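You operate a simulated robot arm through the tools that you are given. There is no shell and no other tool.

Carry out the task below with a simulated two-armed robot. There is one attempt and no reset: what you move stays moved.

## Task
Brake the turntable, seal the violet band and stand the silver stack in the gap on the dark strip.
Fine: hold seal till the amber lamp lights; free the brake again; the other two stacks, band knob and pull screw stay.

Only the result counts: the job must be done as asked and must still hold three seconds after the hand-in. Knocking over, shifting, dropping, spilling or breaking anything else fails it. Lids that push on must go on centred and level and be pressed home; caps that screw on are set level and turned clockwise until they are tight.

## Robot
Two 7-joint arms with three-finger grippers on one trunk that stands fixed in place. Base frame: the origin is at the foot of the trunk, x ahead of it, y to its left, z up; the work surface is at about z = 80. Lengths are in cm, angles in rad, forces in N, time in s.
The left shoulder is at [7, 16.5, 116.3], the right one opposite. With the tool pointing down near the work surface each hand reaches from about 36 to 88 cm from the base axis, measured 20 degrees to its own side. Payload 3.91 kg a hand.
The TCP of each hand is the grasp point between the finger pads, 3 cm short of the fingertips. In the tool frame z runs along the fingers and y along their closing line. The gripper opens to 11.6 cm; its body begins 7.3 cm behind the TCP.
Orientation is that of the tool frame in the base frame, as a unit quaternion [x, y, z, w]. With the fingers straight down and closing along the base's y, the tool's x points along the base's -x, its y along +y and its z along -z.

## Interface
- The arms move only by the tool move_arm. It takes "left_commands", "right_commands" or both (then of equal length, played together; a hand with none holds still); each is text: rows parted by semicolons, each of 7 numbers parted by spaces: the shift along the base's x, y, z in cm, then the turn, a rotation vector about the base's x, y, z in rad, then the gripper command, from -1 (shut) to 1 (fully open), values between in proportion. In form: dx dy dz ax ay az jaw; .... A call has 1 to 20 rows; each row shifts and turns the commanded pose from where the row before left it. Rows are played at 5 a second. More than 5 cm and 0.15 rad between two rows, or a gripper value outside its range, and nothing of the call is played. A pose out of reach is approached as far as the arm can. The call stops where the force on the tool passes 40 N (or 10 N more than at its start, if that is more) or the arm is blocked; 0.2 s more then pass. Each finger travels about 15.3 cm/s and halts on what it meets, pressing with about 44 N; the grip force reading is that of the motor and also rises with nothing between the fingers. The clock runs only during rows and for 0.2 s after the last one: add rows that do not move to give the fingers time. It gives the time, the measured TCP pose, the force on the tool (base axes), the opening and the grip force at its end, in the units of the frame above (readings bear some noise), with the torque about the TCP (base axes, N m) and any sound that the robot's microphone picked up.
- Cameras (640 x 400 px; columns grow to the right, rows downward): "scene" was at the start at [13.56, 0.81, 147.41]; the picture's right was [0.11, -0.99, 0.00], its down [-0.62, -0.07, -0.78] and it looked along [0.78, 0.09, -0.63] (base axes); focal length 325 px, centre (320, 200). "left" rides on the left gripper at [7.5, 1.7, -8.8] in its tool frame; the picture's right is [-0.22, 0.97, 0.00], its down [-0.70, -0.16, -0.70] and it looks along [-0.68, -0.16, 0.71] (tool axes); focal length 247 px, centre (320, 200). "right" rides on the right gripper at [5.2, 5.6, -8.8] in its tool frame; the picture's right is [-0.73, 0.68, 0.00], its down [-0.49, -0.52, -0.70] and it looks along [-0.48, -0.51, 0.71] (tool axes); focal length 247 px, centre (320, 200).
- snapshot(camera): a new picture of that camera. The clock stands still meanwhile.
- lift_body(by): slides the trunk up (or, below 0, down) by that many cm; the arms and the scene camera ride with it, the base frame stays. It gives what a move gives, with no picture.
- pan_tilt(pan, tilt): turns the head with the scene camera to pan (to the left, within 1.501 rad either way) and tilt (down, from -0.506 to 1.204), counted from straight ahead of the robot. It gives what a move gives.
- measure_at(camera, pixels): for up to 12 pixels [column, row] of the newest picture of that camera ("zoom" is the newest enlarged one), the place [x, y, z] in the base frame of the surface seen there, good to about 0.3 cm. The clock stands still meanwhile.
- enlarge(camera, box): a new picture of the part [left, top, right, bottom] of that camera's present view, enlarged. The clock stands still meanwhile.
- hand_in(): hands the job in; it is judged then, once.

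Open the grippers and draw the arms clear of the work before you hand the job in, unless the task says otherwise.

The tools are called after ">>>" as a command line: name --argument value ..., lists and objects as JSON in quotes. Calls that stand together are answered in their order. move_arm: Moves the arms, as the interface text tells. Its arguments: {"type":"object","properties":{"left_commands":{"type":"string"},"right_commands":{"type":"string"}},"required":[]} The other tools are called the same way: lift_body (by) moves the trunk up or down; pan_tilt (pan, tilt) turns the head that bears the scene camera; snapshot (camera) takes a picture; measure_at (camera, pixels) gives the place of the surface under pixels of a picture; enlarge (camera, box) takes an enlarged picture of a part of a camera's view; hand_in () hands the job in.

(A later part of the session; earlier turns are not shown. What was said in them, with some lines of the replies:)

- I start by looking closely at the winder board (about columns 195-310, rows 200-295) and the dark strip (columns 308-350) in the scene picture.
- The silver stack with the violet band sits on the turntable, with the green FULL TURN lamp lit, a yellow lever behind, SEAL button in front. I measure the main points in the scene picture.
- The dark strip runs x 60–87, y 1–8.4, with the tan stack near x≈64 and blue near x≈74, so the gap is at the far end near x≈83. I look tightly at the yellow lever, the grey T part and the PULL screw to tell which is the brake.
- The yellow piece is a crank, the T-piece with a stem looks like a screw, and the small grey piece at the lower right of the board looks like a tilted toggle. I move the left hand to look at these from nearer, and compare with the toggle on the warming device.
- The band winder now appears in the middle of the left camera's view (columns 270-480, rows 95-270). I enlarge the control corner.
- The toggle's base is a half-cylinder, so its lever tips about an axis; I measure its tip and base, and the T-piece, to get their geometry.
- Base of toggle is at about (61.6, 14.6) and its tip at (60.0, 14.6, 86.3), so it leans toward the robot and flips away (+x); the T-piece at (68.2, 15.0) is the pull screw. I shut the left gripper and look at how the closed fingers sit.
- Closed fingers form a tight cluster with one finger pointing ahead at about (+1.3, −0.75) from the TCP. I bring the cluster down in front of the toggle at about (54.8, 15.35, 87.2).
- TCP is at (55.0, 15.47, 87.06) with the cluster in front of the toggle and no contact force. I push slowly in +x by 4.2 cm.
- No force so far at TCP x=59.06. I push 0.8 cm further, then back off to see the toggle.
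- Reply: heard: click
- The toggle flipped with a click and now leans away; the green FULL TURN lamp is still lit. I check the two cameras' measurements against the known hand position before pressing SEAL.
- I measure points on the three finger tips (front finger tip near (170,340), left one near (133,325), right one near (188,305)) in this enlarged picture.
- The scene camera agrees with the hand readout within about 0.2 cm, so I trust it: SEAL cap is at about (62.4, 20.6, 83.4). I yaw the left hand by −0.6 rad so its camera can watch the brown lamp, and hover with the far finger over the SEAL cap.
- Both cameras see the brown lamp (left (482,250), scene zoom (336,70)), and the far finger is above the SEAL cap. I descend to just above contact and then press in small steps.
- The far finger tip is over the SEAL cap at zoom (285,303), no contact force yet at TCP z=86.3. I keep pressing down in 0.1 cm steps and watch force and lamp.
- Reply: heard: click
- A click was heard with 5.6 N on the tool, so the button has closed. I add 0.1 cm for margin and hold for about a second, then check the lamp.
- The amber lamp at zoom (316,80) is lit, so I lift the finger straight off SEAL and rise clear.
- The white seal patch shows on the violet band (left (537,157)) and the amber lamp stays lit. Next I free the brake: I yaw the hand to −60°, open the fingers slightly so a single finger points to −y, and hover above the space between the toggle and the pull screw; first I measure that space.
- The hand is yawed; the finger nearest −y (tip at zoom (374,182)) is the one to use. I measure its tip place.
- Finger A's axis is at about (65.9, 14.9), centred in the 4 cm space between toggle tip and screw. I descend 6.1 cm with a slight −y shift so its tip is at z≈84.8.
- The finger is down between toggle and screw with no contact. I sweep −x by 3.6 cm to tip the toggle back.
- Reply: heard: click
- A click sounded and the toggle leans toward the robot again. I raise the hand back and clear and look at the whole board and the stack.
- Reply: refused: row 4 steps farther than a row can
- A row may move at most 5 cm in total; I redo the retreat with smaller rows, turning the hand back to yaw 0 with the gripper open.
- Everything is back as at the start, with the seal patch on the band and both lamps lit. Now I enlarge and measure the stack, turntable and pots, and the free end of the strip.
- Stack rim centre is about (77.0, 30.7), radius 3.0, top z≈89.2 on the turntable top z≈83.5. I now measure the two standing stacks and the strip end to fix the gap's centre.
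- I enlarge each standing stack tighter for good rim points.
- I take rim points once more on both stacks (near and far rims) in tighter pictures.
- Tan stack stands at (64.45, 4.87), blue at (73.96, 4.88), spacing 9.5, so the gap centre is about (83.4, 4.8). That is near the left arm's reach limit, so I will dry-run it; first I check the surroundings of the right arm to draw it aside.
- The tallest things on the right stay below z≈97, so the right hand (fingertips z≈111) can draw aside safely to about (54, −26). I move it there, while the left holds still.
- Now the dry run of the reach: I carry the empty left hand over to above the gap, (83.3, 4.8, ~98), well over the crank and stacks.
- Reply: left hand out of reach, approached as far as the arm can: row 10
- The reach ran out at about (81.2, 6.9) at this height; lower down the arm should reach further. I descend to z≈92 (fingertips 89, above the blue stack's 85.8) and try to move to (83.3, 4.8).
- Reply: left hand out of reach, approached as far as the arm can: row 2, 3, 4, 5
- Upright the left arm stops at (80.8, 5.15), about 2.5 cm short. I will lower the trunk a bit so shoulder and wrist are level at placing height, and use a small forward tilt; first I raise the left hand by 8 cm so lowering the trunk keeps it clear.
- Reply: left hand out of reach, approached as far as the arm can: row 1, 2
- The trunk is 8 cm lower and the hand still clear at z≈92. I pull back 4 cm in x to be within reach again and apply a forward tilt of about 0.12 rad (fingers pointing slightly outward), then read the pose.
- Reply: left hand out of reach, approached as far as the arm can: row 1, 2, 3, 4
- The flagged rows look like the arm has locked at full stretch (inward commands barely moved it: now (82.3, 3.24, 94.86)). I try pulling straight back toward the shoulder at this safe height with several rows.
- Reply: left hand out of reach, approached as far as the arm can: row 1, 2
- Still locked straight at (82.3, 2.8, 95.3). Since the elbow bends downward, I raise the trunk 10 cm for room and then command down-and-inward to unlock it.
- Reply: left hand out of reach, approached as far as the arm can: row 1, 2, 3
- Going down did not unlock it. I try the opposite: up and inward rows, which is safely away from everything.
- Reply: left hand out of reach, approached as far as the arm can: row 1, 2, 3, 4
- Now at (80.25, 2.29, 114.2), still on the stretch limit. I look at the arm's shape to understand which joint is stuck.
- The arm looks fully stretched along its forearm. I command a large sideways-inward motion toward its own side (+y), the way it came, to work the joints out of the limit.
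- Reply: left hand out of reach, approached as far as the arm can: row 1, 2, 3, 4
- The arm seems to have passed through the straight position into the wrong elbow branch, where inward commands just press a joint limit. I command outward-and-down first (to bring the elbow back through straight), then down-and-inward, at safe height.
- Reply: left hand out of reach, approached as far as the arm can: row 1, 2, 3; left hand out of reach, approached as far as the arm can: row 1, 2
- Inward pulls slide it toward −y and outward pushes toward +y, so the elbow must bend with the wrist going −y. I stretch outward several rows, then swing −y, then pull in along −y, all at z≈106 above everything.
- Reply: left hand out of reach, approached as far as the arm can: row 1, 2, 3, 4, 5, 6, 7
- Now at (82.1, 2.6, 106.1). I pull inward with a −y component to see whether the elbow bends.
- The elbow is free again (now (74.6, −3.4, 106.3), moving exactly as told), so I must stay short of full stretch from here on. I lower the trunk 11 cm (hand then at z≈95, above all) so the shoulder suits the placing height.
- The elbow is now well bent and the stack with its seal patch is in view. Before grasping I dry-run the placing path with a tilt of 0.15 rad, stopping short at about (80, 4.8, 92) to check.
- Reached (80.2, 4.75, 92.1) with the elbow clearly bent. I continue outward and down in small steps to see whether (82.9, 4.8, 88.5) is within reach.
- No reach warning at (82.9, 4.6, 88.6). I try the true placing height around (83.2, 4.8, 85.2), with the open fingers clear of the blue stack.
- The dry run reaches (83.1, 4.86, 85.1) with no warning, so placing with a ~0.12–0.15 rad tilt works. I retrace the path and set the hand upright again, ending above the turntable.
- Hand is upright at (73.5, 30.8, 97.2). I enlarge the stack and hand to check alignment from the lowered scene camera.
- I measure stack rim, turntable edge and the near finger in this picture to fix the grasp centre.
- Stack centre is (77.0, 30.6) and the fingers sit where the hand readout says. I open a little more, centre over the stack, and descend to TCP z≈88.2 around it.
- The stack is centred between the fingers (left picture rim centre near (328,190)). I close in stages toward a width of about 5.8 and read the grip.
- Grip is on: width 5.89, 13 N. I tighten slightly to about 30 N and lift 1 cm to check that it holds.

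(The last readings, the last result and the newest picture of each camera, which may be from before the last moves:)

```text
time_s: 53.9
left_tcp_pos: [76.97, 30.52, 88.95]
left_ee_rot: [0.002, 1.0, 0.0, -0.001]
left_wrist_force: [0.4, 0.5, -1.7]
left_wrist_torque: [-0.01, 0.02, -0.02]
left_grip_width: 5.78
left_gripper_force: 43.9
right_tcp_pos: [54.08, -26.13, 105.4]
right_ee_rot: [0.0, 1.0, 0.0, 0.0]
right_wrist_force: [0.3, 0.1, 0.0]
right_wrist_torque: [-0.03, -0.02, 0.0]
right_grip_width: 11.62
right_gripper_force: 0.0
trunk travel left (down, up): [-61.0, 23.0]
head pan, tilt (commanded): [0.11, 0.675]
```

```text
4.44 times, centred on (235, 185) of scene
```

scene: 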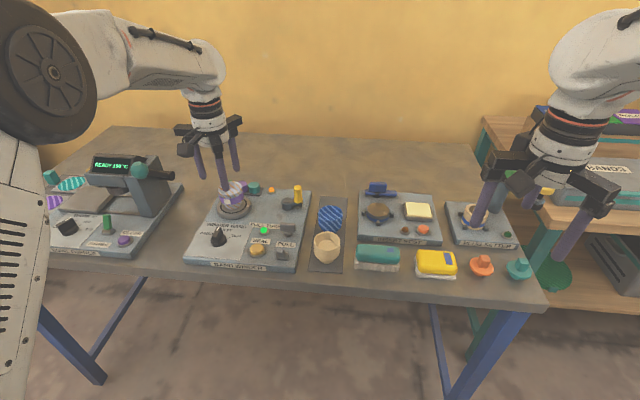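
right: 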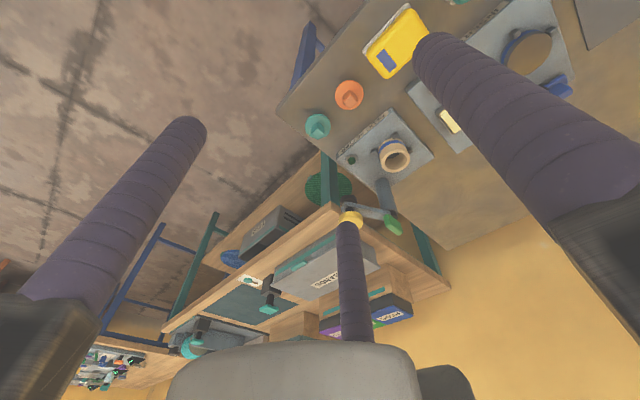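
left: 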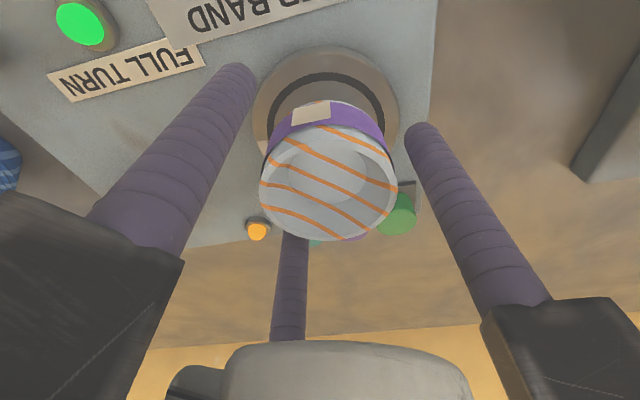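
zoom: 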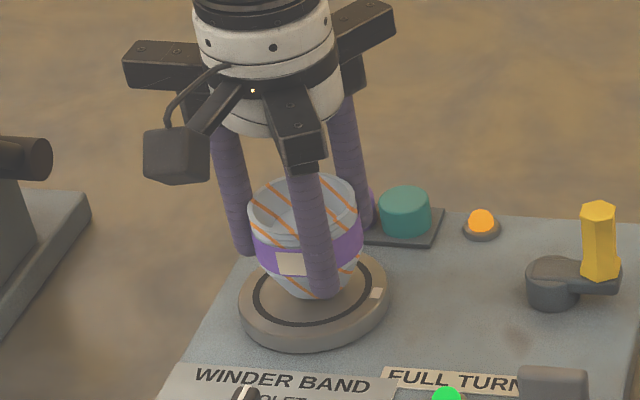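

The stack came up with the hand (rim moved from row 186 to 175, band patch still in place). I lift it to z≈98 and look again.

>>> move_arm --left_commands "0 0 1 0 0 0 -0.03; 0 0 2 0 0 0 -0.03; -1 0 2 0 0 0 -0.03; -1 0 2 0 0 0 -0.03; -1 0 2 0 0 0 -0.03; 0 0 0 0 0 0 -0.03"

>>> enlarge --camera "scene" --box '[175, 110, 295, 240]'

>>> snapshot --camera "left"

```text
time_s: 55.3
left_tcp_pos: [73.97, 30.64, 98.06]
left_ee_rot: [0.002, 1.0, -0.001, 0.0]
left_wrist_force: [-0.7, 0.4, -1.5]
left_wrist_torque: [0.01, 0.02, 0.02]
left_grip_width: 5.78
left_gripper_force: 43.8
right_tcp_pos: [54.14, -26.1, 105.46]
right_ee_rot: [0.0, 1.0, 0.0, -0.001]
right_wrist_force: [-0.4, -0.7, -0.2]
right_wrist_torque: [-0.02, 0.0, 0.0]
right_grip_width: 11.63
right_gripper_force: 0.1
trunk travel left (down, up): [-61.0, 23.0]
head pan, tilt (commanded): [0.11, 0.675]
```

```text
3.08 times, centred on (235, 175) of scene
```

zoom: 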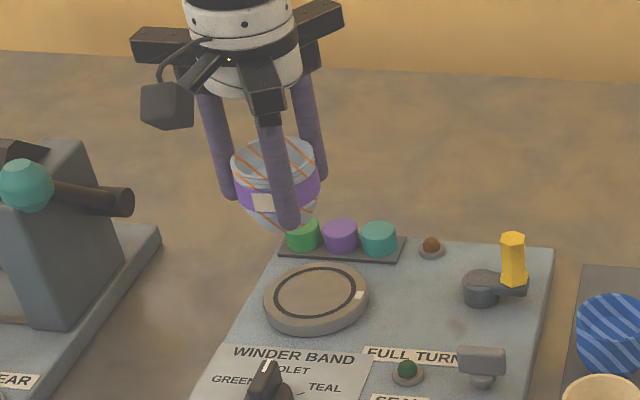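

```text
taken
```

left: 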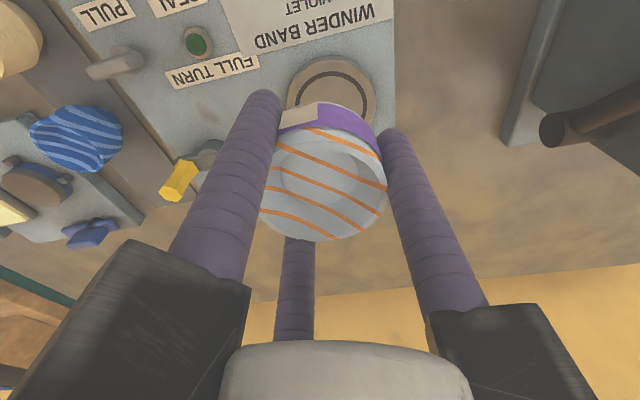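

The stack is held upright and the lamps went out with the stack gone, as expected. I carry it along the rehearsed path, tilting the hand 0.12 rad near the end, stopping at about (80, 4.8, 92.5).

>>> move_arm --left_commands "-1 -4 0 0 0 0 -0.03; -0.5 -4.5 0 0 0 0 -0.03; 0 -4.5 -0.4 0 0 0 -0.03; 0 -4.5 -0.5 0 0 0 -0.03; 1 -4 -0.5 0 0 0 -0.03; 1.5 -3.5 -1 0 0 0 -0.03; 2 -0.8 -1 0 -0.06 0 -0.03; 1.5 0 -1 0 -0.06 0 -0.03; 1.5 0 -1 0 0 0 -0.03; 0 0 0 0 0 0 -0.03"

>>> enlarge --camera "scene" --box '[285, 110, 385, 270]'

>>> snapshot --camera "left"

```text
time_s: 57.5
left_tcp_pos: [79.8, 4.8, 92.74]
left_ee_rot: [0.003, 0.998, 0.0, 0.06]
left_wrist_force: [-0.3, -0.3, -1.6]
left_wrist_torque: [-0.04, 0.03, 0.01]
left_grip_width: 5.76
left_gripper_force: 43.8
right_tcp_pos: [54.07, -26.05, 105.39]
right_ee_rot: [0.0, 1.0, 0.001, 0.0]
right_wrist_force: [0.4, -0.2, 0.3]
right_wrist_torque: [0.01, -0.05, 0.01]
right_grip_width: 11.59
right_gripper_force: 0.2
trunk travel left (down, up): [-61.0, 23.0]
head pan, tilt (commanded): [0.11, 0.675]
```

```text
2.50 times, centred on (335, 190) of scene
```

zoom: 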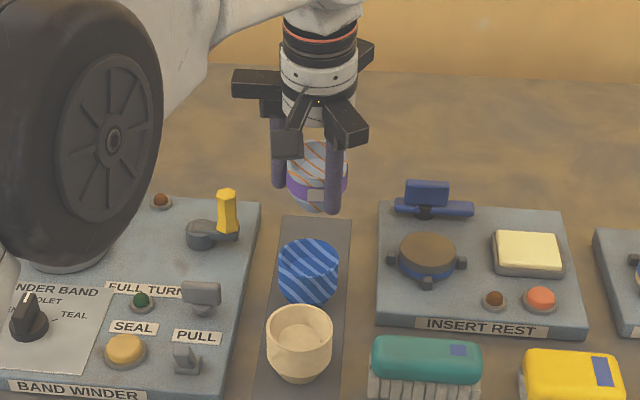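

```text
taken
```

left: 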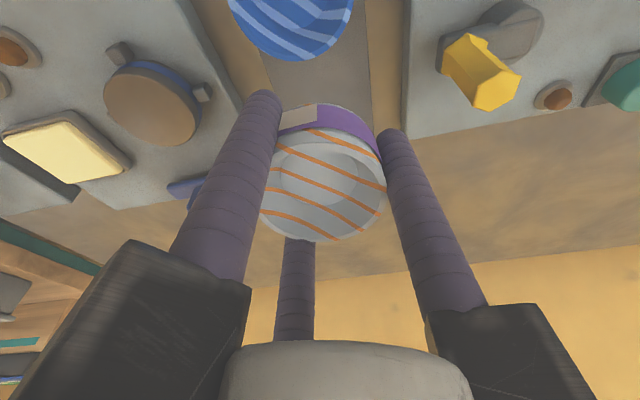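

The stack is firm in the hand at (79.8, 4.8, 92.7). I move outward and down to (82.75, 4.8, 87.8), just past the blue stack.

>>> move_arm --left_commands "0.8 0 -1.3 0 0 0 -0.03; 0.8 0 -1.3 0 0 0 -0.03; 0.7 0 -1.3 0 0 0 -0.03; 0.65 0 -1 0 0 0 -0.03; 0 0 0 0 0 0 -0.03"

>>> enlarge --camera "scene" --box '[295, 150, 365, 240]'

```text
time_s: 58.7
left_tcp_pos: [82.93, 4.41, 87.53]
left_ee_rot: [0.002, 0.998, 0.001, 0.059]
left_wrist_force: [-0.4, -0.3, -1.4]
left_wrist_torque: [-0.02, 0.01, -0.01]
left_grip_width: 5.73
left_gripper_force: 43.9
right_tcp_pos: [54.03, -26.1, 105.5]
right_ee_rot: [0.001, 1.0, 0.0, -0.001]
right_wrist_force: [-0.5, -0.4, -0.4]
right_wrist_torque: [0.01, -0.05, -0.01]
right_grip_width: 11.6
right_gripper_force: 0.1
trunk travel left (down, up): [-61.0, 23.0]
head pan, tilt (commanded): [0.11, 0.675]
```

```text
4.44 times, centred on (330, 195) of scene
```

zoom: 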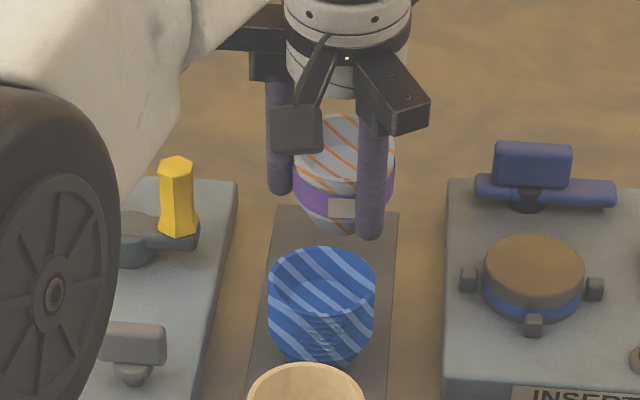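

The hand is at (82.93, 4.41, 87.53), a few millimetres off the command, so I check how stretched the arm is before lowering further.

>>> snapshot --camera "scene"

>>> move_arm --left_commands "0 0 0 0 0 0 -0.03; 0 0 0 0 0 0 -0.03"

```text
taken
```

scene: 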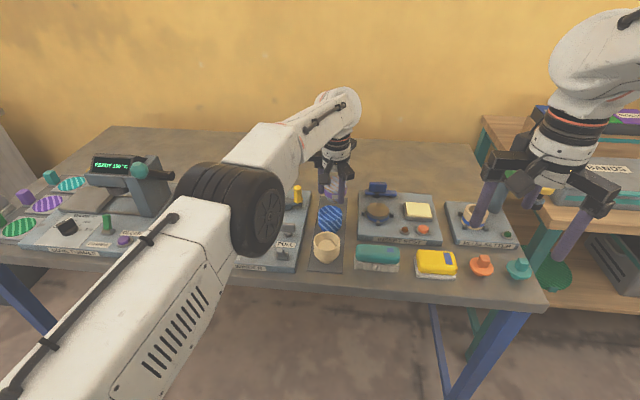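

```text
time_s: 59.3
left_tcp_pos: [82.99, 4.54, 87.61]
left_ee_rot: [0.001, 0.998, 0.001, 0.059]
left_wrist_force: [-0.4, -0.2, -1.3]
left_wrist_torque: [-0.01, 0.03, 0.01]
left_grip_width: 5.76
left_gripper_force: 43.8
right_tcp_pos: [54.05, -26.14, 105.32]
right_ee_rot: [0.0, 1.0, 0.0, 0.0]
right_wrist_force: [-0.4, -0.4, 0.9]
right_wrist_torque: [0.01, 0.01, -0.02]
right_grip_width: 11.59
right_gripper_force: 0.0
trunk travel left (down, up): [-61.0, 23.0]
head pan, tilt (commanded): [0.11, 0.675]
```

The elbow is nearly straight, so I take margin: tilt on to 0.15 rad and draw the TCP in 0.35 cm, which keeps the stack base at x≈83.3.

>>> move_arm --left_commands "-0.2 0.1 0 0 -0.03 0 -0.03; -0.15 0.1 0 0 0 0 -0.03; 0 0 0 0 0 0 -0.03"

```text
time_s: 60.1
left_tcp_pos: [82.56, 4.8, 87.65]
left_ee_rot: [0.002, 0.997, 0.001, 0.076]
left_wrist_force: [0.0, -0.2, -1.3]
left_wrist_torque: [0.0, 0.01, -0.01]
left_grip_width: 5.75
left_gripper_force: 44.1
right_tcp_pos: [54.1, -26.11, 105.41]
right_ee_rot: [0.0, 1.0, 0.0, 0.0]
right_wrist_force: [0.4, -0.2, -0.1]
right_wrist_torque: [0.01, 0.03, 0.02]
right_grip_width: 11.62
right_gripper_force: 0.1
trunk travel left (down, up): [-61.0, 23.0]
head pan, tilt (commanded): [0.11, 0.675]
```

Tracking is clean at (82.56, 4.80, 87.65). I lower to about z=85.5, then creep down in 0.1 cm steps watching for contact.

>>> move_arm --left_commands "0 0 -0.8 0 0 0 -0.03; 0 0 -0.8 0 0 0 -0.03; 0 0 -0.5 0 0 0 -0.03; 0 0 0 0 0 0 -0.03"

>>> enlarge --camera "scene" --box '[295, 150, 365, 240]'

>>> snapshot --camera "left"

```text
time_s: 61.1
left_tcp_pos: [82.59, 4.91, 85.61]
left_ee_rot: [0.002, 0.997, 0.001, 0.075]
left_wrist_force: [-0.5, 0.5, -1.1]
left_wrist_torque: [-0.01, -0.01, -0.02]
left_grip_width: 5.73
left_gripper_force: 44.3
right_tcp_pos: [54.03, -26.15, 105.39]
right_ee_rot: [0.0, 1.0, 0.0, 0.001]
right_wrist_force: [-0.1, -0.3, -1.0]
right_wrist_torque: [-0.01, 0.01, 0.03]
right_grip_width: 11.59
right_gripper_force: 0.0
trunk travel left (down, up): [-61.0, 23.0]
head pan, tilt (commanded): [0.11, 0.675]
```

```text
4.44 times, centred on (330, 195) of scene
```

zoom: 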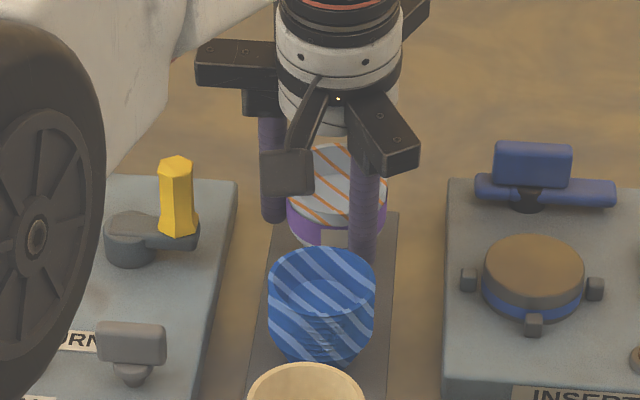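

```text
taken
```

left: 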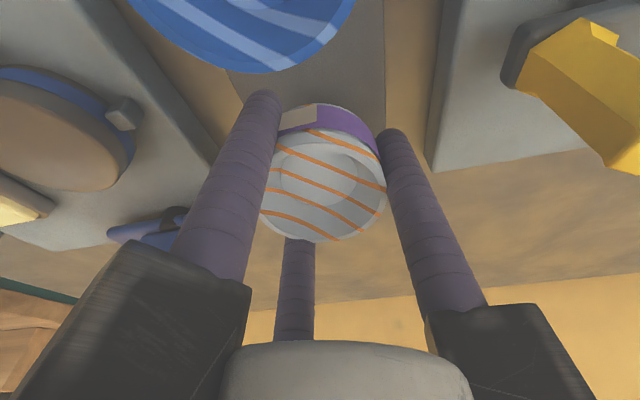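

Fingers are clear of the blue stack and the base is about 0.7 cm above the strip. I creep down.

>>> move_arm --left_commands "0 0 -0.15 0 0 0 -0.03; 0 0 -0.15 0 0 0 -0.03; 0 0 -0.1 0 0 0 -0.03; 0 0 -0.1 0 0 0 -0.03; 0 0 0 0 0 0 -0.03"

```text
time_s: 62.3
left_tcp_pos: [82.62, 4.82, 85.2]
left_ee_rot: [0.002, 0.997, 0.001, 0.075]
left_wrist_force: [0.8, -0.3, -1.8]
left_wrist_torque: [0.02, -0.03, 0.0]
left_grip_width: 5.72
left_gripper_force: 44.0
right_tcp_pos: [54.03, -26.08, 105.38]
right_ee_rot: [0.0, 1.0, -0.001, 0.0]
right_wrist_force: [-0.4, -0.2, 0.3]
right_wrist_torque: [0.0, 0.0, 0.03]
right_grip_width: 11.61
right_gripper_force: 0.0
trunk travel left (down, up): [-61.0, 23.0]
head pan, tilt (commanded): [0.11, 0.675]
```

No contact yet at z=85.2 (force still −1.8 N, just the weight). I creep further.

>>> move_arm --left_commands "0 0 -0.1 0 0 0 -0.03; 0 0 -0.1 0 0 0 -0.03; 0 0 -0.1 0 0 0 -0.03; 0 0 0 0 0 0 -0.03"

```text
time_s: 63.3
left_tcp_pos: [82.51, 4.89, 84.97]
left_ee_rot: [0.002, 0.997, 0.001, 0.076]
left_wrist_force: [0.8, 0.7, 2.7]
left_wrist_torque: [0.09, -0.04, -0.01]
left_grip_width: 5.75
left_gripper_force: 44.1
right_tcp_pos: [53.99, -26.14, 105.37]
right_ee_rot: [0.0, 1.0, -0.001, 0.0]
right_wrist_force: [0.4, -0.8, 0.1]
right_wrist_torque: [0.02, 0.01, 0.0]
right_grip_width: 11.61
right_gripper_force: 0.1
trunk travel left (down, up): [-61.0, 23.0]
head pan, tilt (commanded): [0.11, 0.675]
```

Contact: the force rose to +2.7 N at z=84.97. I open very slowly so the stack settles level on its base, and look.

>>> move_arm --left_commands "0 0 0 0 0 0 0; 0 0 0 0 0 0 0.01; 0 0 0 0 0 0 0.02; 0 0 0 0 0 0 0.03; 0 0 0 0 0 0 0.04; 0 0 0 0 0 0 0.05; 0 0 0 0 0 0 0.06; 0 0 0 0 0 0 0.07; 0 0 0 0 0 0 0.08; 0 0 0 0 0 0 0.08"

>>> enlarge --camera "scene" --box '[295, 150, 365, 240]'

>>> snapshot --camera "left"

```text
time_s: 65.5
left_tcp_pos: [82.46, 4.82, 84.88]
left_ee_rot: [0.002, 0.997, 0.001, 0.076]
left_wrist_force: [0.8, 0.0, 0.2]
left_wrist_torque: [0.02, 0.03, -0.01]
left_grip_width: 6.28
left_gripper_force: 0.6
right_tcp_pos: [54.02, -26.08, 105.38]
right_ee_rot: [0.001, 1.0, 0.0, 0.0]
right_wrist_force: [-1.2, 0.9, -0.4]
right_wrist_torque: [-0.01, 0.0, -0.01]
right_grip_width: 11.57
right_gripper_force: 0.1
trunk travel left (down, up): [-61.0, 23.0]
head pan, tilt (commanded): [0.11, 0.675]
```

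```text
4.44 times, centred on (330, 195) of scene
```

zoom: 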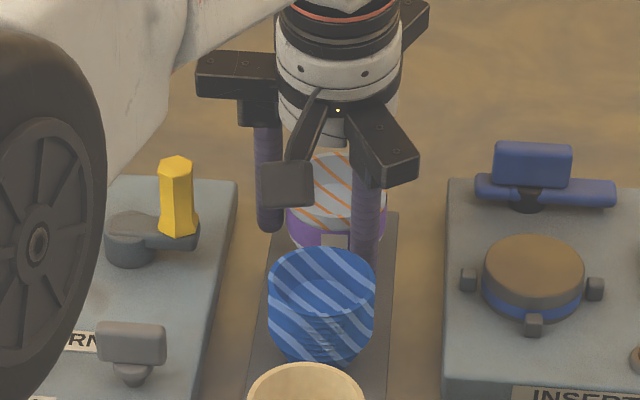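

```text
taken
```

left: 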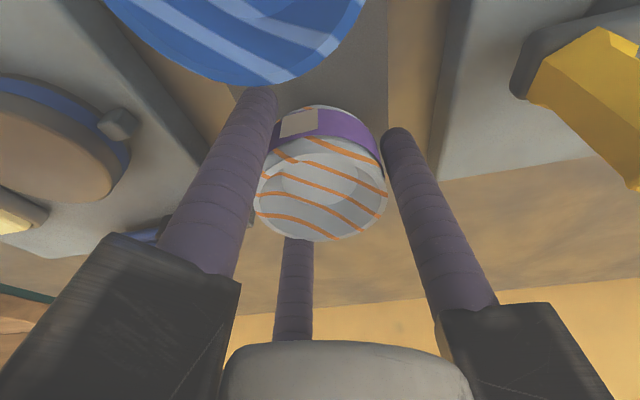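

The fingers are at 6.28 and the stack is settling. I open slowly further while shifting the hand +0.4 cm in x so it stays centred on the stack.

>>> move_arm --left_commands "0.1 0 0 0 0 0 0.1; 0.1 0 0 0 0 0 0.12; 0.1 0 0 0 0 0 0.14; 0.1 0 0 0 0 0 0.17; 0 0 0 0 0 0 0.2; 0 0 0 0 0 0 0.24; 0 0 0 0 0 0 0.28; 0 0 0 0 0 0 0.32; 0 0 0 0 0 0 0.32"

>>> enlarge --camera "scene" --box '[295, 150, 365, 240]'

>>> snapshot --camera "left"

```text
time_s: 67.5
left_tcp_pos: [82.93, 4.87, 84.86]
left_ee_rot: [0.001, 0.997, 0.001, 0.075]
left_wrist_force: [-0.4, 0.8, 0.0]
left_wrist_torque: [0.04, 0.03, -0.01]
left_grip_width: 7.66
left_gripper_force: 0.0
right_tcp_pos: [54.17, -26.05, 105.44]
right_ee_rot: [0.0, 1.0, -0.001, 0.0]
right_wrist_force: [-0.5, -0.9, 0.1]
right_wrist_torque: [0.01, -0.01, 0.0]
right_grip_width: 11.6
right_gripper_force: 0.0
trunk travel left (down, up): [-61.0, 23.0]
head pan, tilt (commanded): [0.11, 0.675]
```

```text
4.44 times, centred on (330, 195) of scene
```

zoom: 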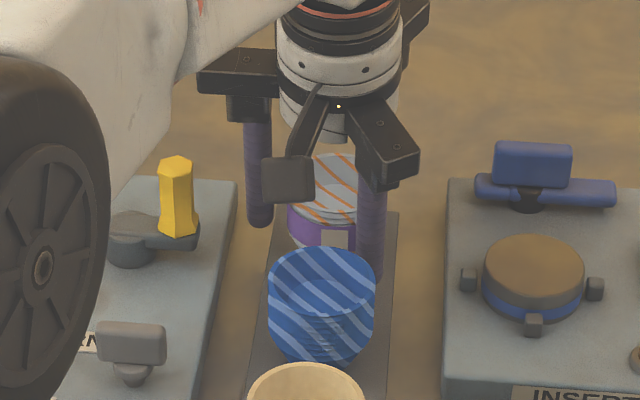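

```text
taken
```

left: 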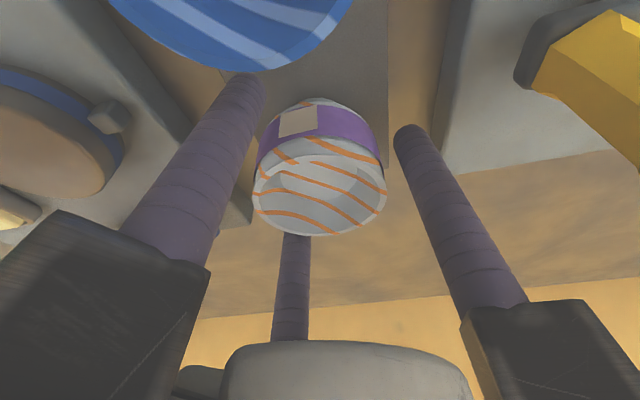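

The stack stands free between the fingers, slightly nearer the left-hand finger in the picture. I open a bit more (8.2), shift −0.25 cm in y to centre, and check the gaps before rising.

>>> move_arm --left_commands "0 -0.1 0 0 0 0 0.36; 0 -0.15 0 0 0 0 0.42; 0 0 0 0 0 0 0.42; 0 0 0 0 0 0 0.42"

>>> enlarge --camera "left" --box '[200, 50, 440, 260]'

>>> enlarge --camera "scene" --box '[315, 170, 355, 215]'

```text
time_s: 68.5
left_tcp_pos: [82.81, 4.66, 84.77]
left_ee_rot: [0.002, 0.997, 0.001, 0.076]
left_wrist_force: [-1.3, -0.2, 1.1]
left_wrist_torque: [-0.02, 0.01, 0.04]
left_grip_width: 8.23
left_gripper_force: 0.1
right_tcp_pos: [54.11, -26.2, 105.45]
right_ee_rot: [0.0, 1.0, -0.001, 0.0]
right_wrist_force: [-0.1, 0.3, 0.1]
right_wrist_torque: [-0.01, 0.03, 0.0]
right_grip_width: 11.6
right_gripper_force: 0.0
trunk travel left (down, up): [-61.0, 23.0]
head pan, tilt (commanded): [0.11, 0.675]
```

```text
1.90 times, centred on (320, 155) of left
```

zoom: 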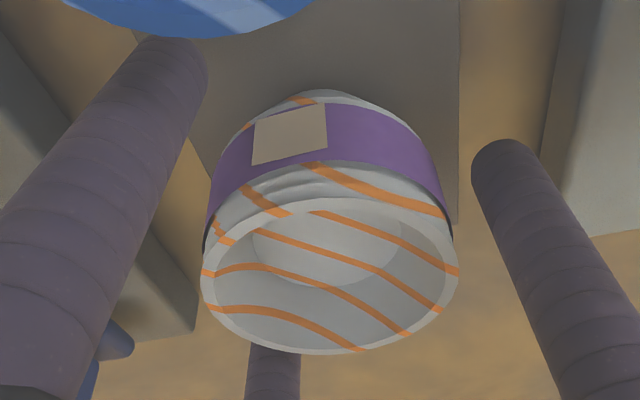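

```text
8.89 times, centred on (335, 192) of scene
```

zoom: 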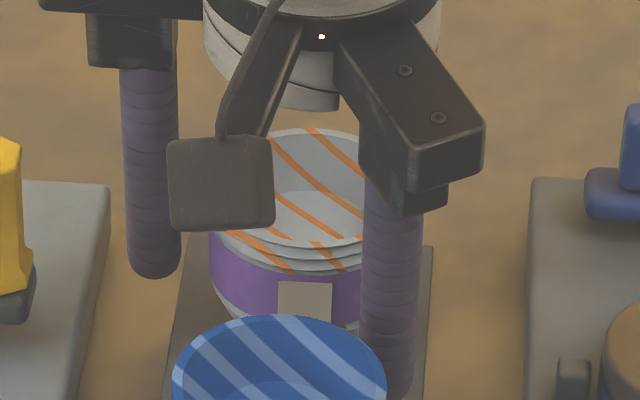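

Both visible gaps are good. I measure the stack's rim to see where it stands relative to the hidden far finger.

>>> measure_at --camera "zoom" --pixels '[[315, 132], [310, 272], [310, 268], [214, 250], [300, 310], [330, 132], [345, 140], [280, 265], [420, 250], [395, 330], [155, 265], [300, 215]]'

```text
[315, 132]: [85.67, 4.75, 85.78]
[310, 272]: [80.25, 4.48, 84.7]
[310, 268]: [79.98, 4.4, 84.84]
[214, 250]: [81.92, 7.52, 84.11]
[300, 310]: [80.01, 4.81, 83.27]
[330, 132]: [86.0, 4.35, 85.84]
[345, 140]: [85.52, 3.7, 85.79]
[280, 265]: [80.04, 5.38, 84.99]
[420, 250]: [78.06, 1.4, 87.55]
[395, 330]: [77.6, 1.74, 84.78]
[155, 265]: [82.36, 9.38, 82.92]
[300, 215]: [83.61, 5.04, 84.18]
```

The stack stands level: rim at z≈85.8 like its neighbours, centre at about (82.9, 4.6), with ~0.9 cm clearance to each finger. I rise straight up along the rehearsed retreat.

>>> move_arm --left_commands "0 0 1 0 0 0 0.42; -0.1 0 1.2 0 0 0 0.42; -0.2 0 1.4 0 0 0 0.42; -0.3 0 1.6 0 0 0 0.42; 0 0 0 0 0 0 0.42"

>>> enlarge --camera "scene" --box '[295, 150, 365, 240]'

>>> snapshot --camera "left"

```text
time_s: 69.7
left_tcp_pos: [82.47, 4.67, 90.02]
left_ee_rot: [0.002, 0.997, 0.001, 0.075]
left_wrist_force: [-0.4, 0.0, 0.6]
left_wrist_torque: [0.01, 0.0, -0.04]
left_grip_width: 8.23
left_gripper_force: 0.1
right_tcp_pos: [54.04, -26.02, 105.4]
right_ee_rot: [0.0, 1.0, 0.0, -0.001]
right_wrist_force: [0.2, -0.5, 0.2]
right_wrist_torque: [-0.01, 0.0, 0.0]
right_grip_width: 11.59
right_gripper_force: 0.0
trunk travel left (down, up): [-61.0, 23.0]
head pan, tilt (commanded): [0.11, 0.675]
```

```text
4.44 times, centred on (330, 195) of scene
```

zoom: 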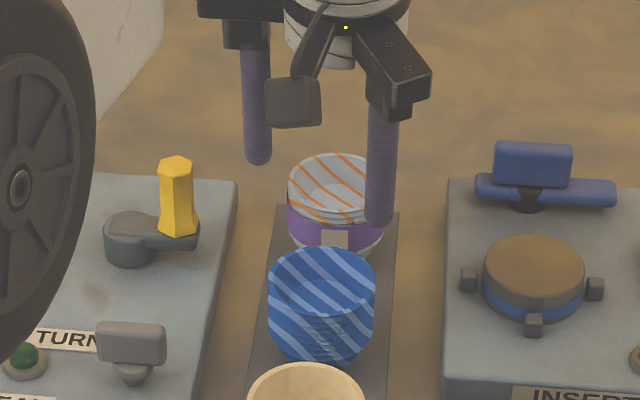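

```text
taken
```

left: 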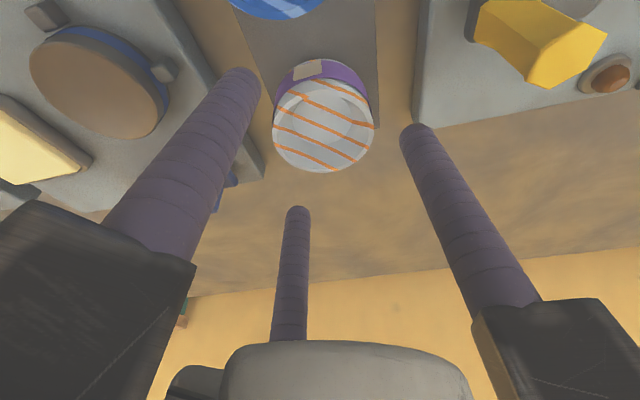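

The silver stack stands free with the band and seal intact. I retreat up and inward, then away toward the left side at a safe height, levelling the hand.

>>> move_arm --left_commands "-1 0 2 0 0 0 0.42; -2 0 2 0 0 0 0.42; -2 0 2 0 0 0 0.42; -2 0.5 2 0 0 0 0.42; -1.5 3.5 1 0 0 0 0.42; -2 4 0 0 0.075 0 0.42; -2 4 0 0 0.075 0 0.42; -3 3.5 0 0 0 0 0.42; -3 3.5 0 0 0 0 0.42; -3 3.5 0 0 0 0 0.42; -3 3 0 0 0 0 0.42; 0 0 0 0 0 0 0.42"

>>> snapshot --camera "scene"

```text
time_s: 72.3
left_tcp_pos: [58.06, 29.96, 99.14]
left_ee_rot: [0.002, 1.0, 0.001, 0.0]
left_wrist_force: [0.6, -0.2, 0.5]
left_wrist_torque: [-0.03, 0.02, 0.02]
left_grip_width: 8.24
left_gripper_force: 0.1
right_tcp_pos: [54.22, -26.09, 105.38]
right_ee_rot: [0.0, 1.0, 0.0, 0.0]
right_wrist_force: [0.1, -0.7, 0.0]
right_wrist_torque: [0.0, 0.02, 0.0]
right_grip_width: 11.6
right_gripper_force: 0.1
trunk travel left (down, up): [-61.0, 23.0]
head pan, tilt (commanded): [0.11, 0.675]
```

```text
taken
```

scene: 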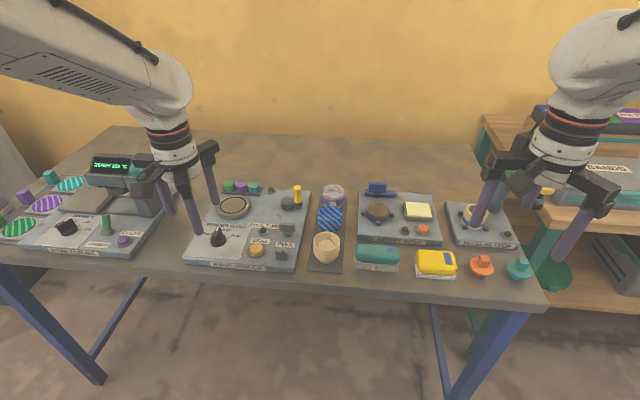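

The arms are clear of the strip. I raise the trunk back by 9 cm so both hands are well clear, then inspect strip and board closely.

>>> move_arm --left_commands "-3 2 2 0 0 0 1; -3 2 2 0 0 0 1; 0 0 0 0 0 0 1"

>>> lift_body --by 9

>>> enlarge --camera "scene" --box '[295, 190, 365, 300]'

>>> enlarge --camera "scene" --box '[190, 195, 350, 300]'

```text
time_s: 73.1
left_tcp_pos: [52.15, 34.17, 103.11]
left_ee_rot: [0.002, 1.0, 0.001, 0.0]
left_wrist_force: [0.3, -0.2, 0.7]
left_wrist_torque: [-0.02, 0.04, -0.01]
left_grip_width: 11.58
left_gripper_force: 0.2
right_tcp_pos: [54.18, -26.06, 105.4]
right_ee_rot: [0.0, 1.0, 0.0, -0.001]
right_wrist_force: [-0.8, -0.6, -0.6]
right_wrist_torque: [-0.01, 0.0, -0.03]
right_grip_width: 11.59
right_gripper_force: 0.2
trunk travel left (down, up): [-61.0, 23.0]
head pan, tilt (commanded): [0.11, 0.675]
```

```text
time_s: 74.4
left_tcp_pos: [51.94, 34.23, 112.09]
left_ee_rot: [0.001, 1.0, 0.001, 0.001]
left_wrist_force: [0.8, -0.4, -0.3]
left_wrist_torque: [-0.02, -0.02, 0.0]
left_grip_width: 11.61
left_gripper_force: 0.0
right_tcp_pos: [54.09, -26.14, 114.52]
right_ee_rot: [0.0, 1.0, 0.0, 0.001]
right_wrist_force: [0.1, 0.0, -0.3]
right_wrist_torque: [-0.02, 0.01, 0.01]
right_grip_width: 11.57
right_gripper_force: 0.0
trunk travel left (down, up): [-70.0, 14.0]
head pan, tilt (commanded): [0.11, 0.675]
```

```text
3.64 times, centred on (330, 245) of scene
```

zoom: 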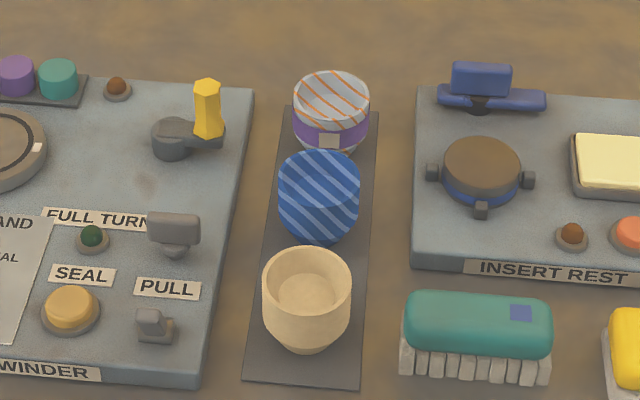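

```text
3.81 times, centred on (270, 248) of scene
```

zoom: 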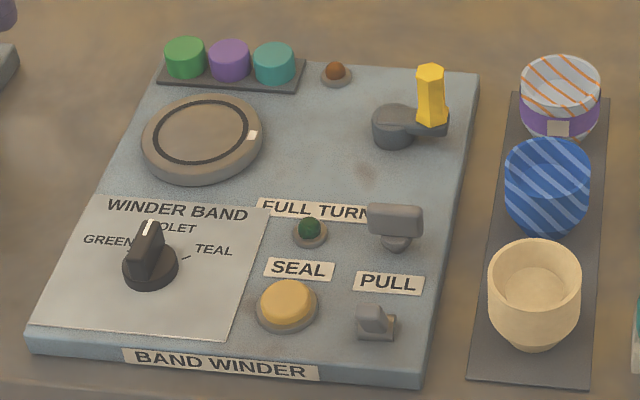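

Knob, screw, crank, blue and tan stacks appear at the same pixels as at the start, the toggle is back in its first position, and the silver stack stands in the gap. A final measurement of its rim and uprightness.

>>> enlarge --camera "scene" --box '[310, 205, 350, 235]'

>>> measure_at --camera "zoom" --pixels '[[330, 42], [322, 165], [178, 100], [475, 110], [325, 180], [330, 175], [200, 80], [460, 80], [325, 240]]'

```text
13.33 times, centred on (330, 220) of scene
```

zoom: 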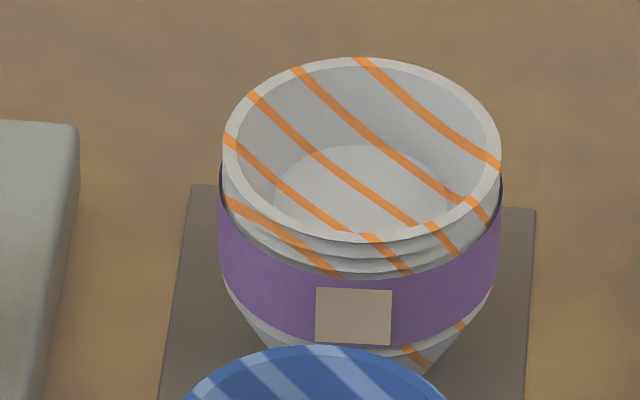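

```text
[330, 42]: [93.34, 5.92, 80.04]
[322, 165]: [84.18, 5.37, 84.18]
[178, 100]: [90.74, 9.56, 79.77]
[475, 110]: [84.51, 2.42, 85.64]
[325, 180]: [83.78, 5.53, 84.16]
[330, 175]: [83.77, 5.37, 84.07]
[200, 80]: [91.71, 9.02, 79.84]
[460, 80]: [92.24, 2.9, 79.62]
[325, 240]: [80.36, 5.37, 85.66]
```

I pick the rim points in this picture properly (near (358,238), far (365,62), left (227,140), right (497,165)).

>>> measure_at --camera "zoom" --pixels '[[358, 238], [365, 62], [228, 145], [496, 165], [355, 62], [350, 237], [420, 320], [250, 300]]'

```text
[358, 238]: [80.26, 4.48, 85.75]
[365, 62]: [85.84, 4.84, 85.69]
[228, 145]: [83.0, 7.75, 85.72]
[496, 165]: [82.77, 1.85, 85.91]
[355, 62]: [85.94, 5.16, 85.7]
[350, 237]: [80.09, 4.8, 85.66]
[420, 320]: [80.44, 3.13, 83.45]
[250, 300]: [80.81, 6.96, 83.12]
```

The silver stack stands level (rim z≈85.7 all round) at (83.05, 4.8), in line with its neighbours and 9.1 cm beyond the blue one. The brake is free, everything else is unmoved and both hands are open and clear, so I hand in.

>>> hand_in

```text
The job is handed in.
```

The job is handed in: the violet band is sealed and the silver stack stands level in the gap at the far end of the dark strip. I have not seen the verdict.

- **Brake:** I took the small grey toggle below the PULL label to be the brake, since it carries no label of its own. I flipped it on before sealing and back to its starting side afterwards, with a click each time.
- **Seal:** I held the SEAL button until the amber lamp lit. A pale seal patch then showed on the violet band.
- **Placing:** The stack's centre is at about (83.05, 4.8), in line with the blue and tan stacks and 9.1 cm beyond the blue one. Its rim height is the same all round. The hand had to lean about 0.15 rad to reach that far, so the stack touched down on one edge and settled flat as I slowly let go.
- **Left alone:** In the last picture the blue and tan stacks, the band knob and the pull screw look just as they did at the start.

In an empty-handed reach test over the strip the left arm locked at full stretch for a while. It touched nothing, and I freed it before picking up the stack. Both hands are open and clear of the work.
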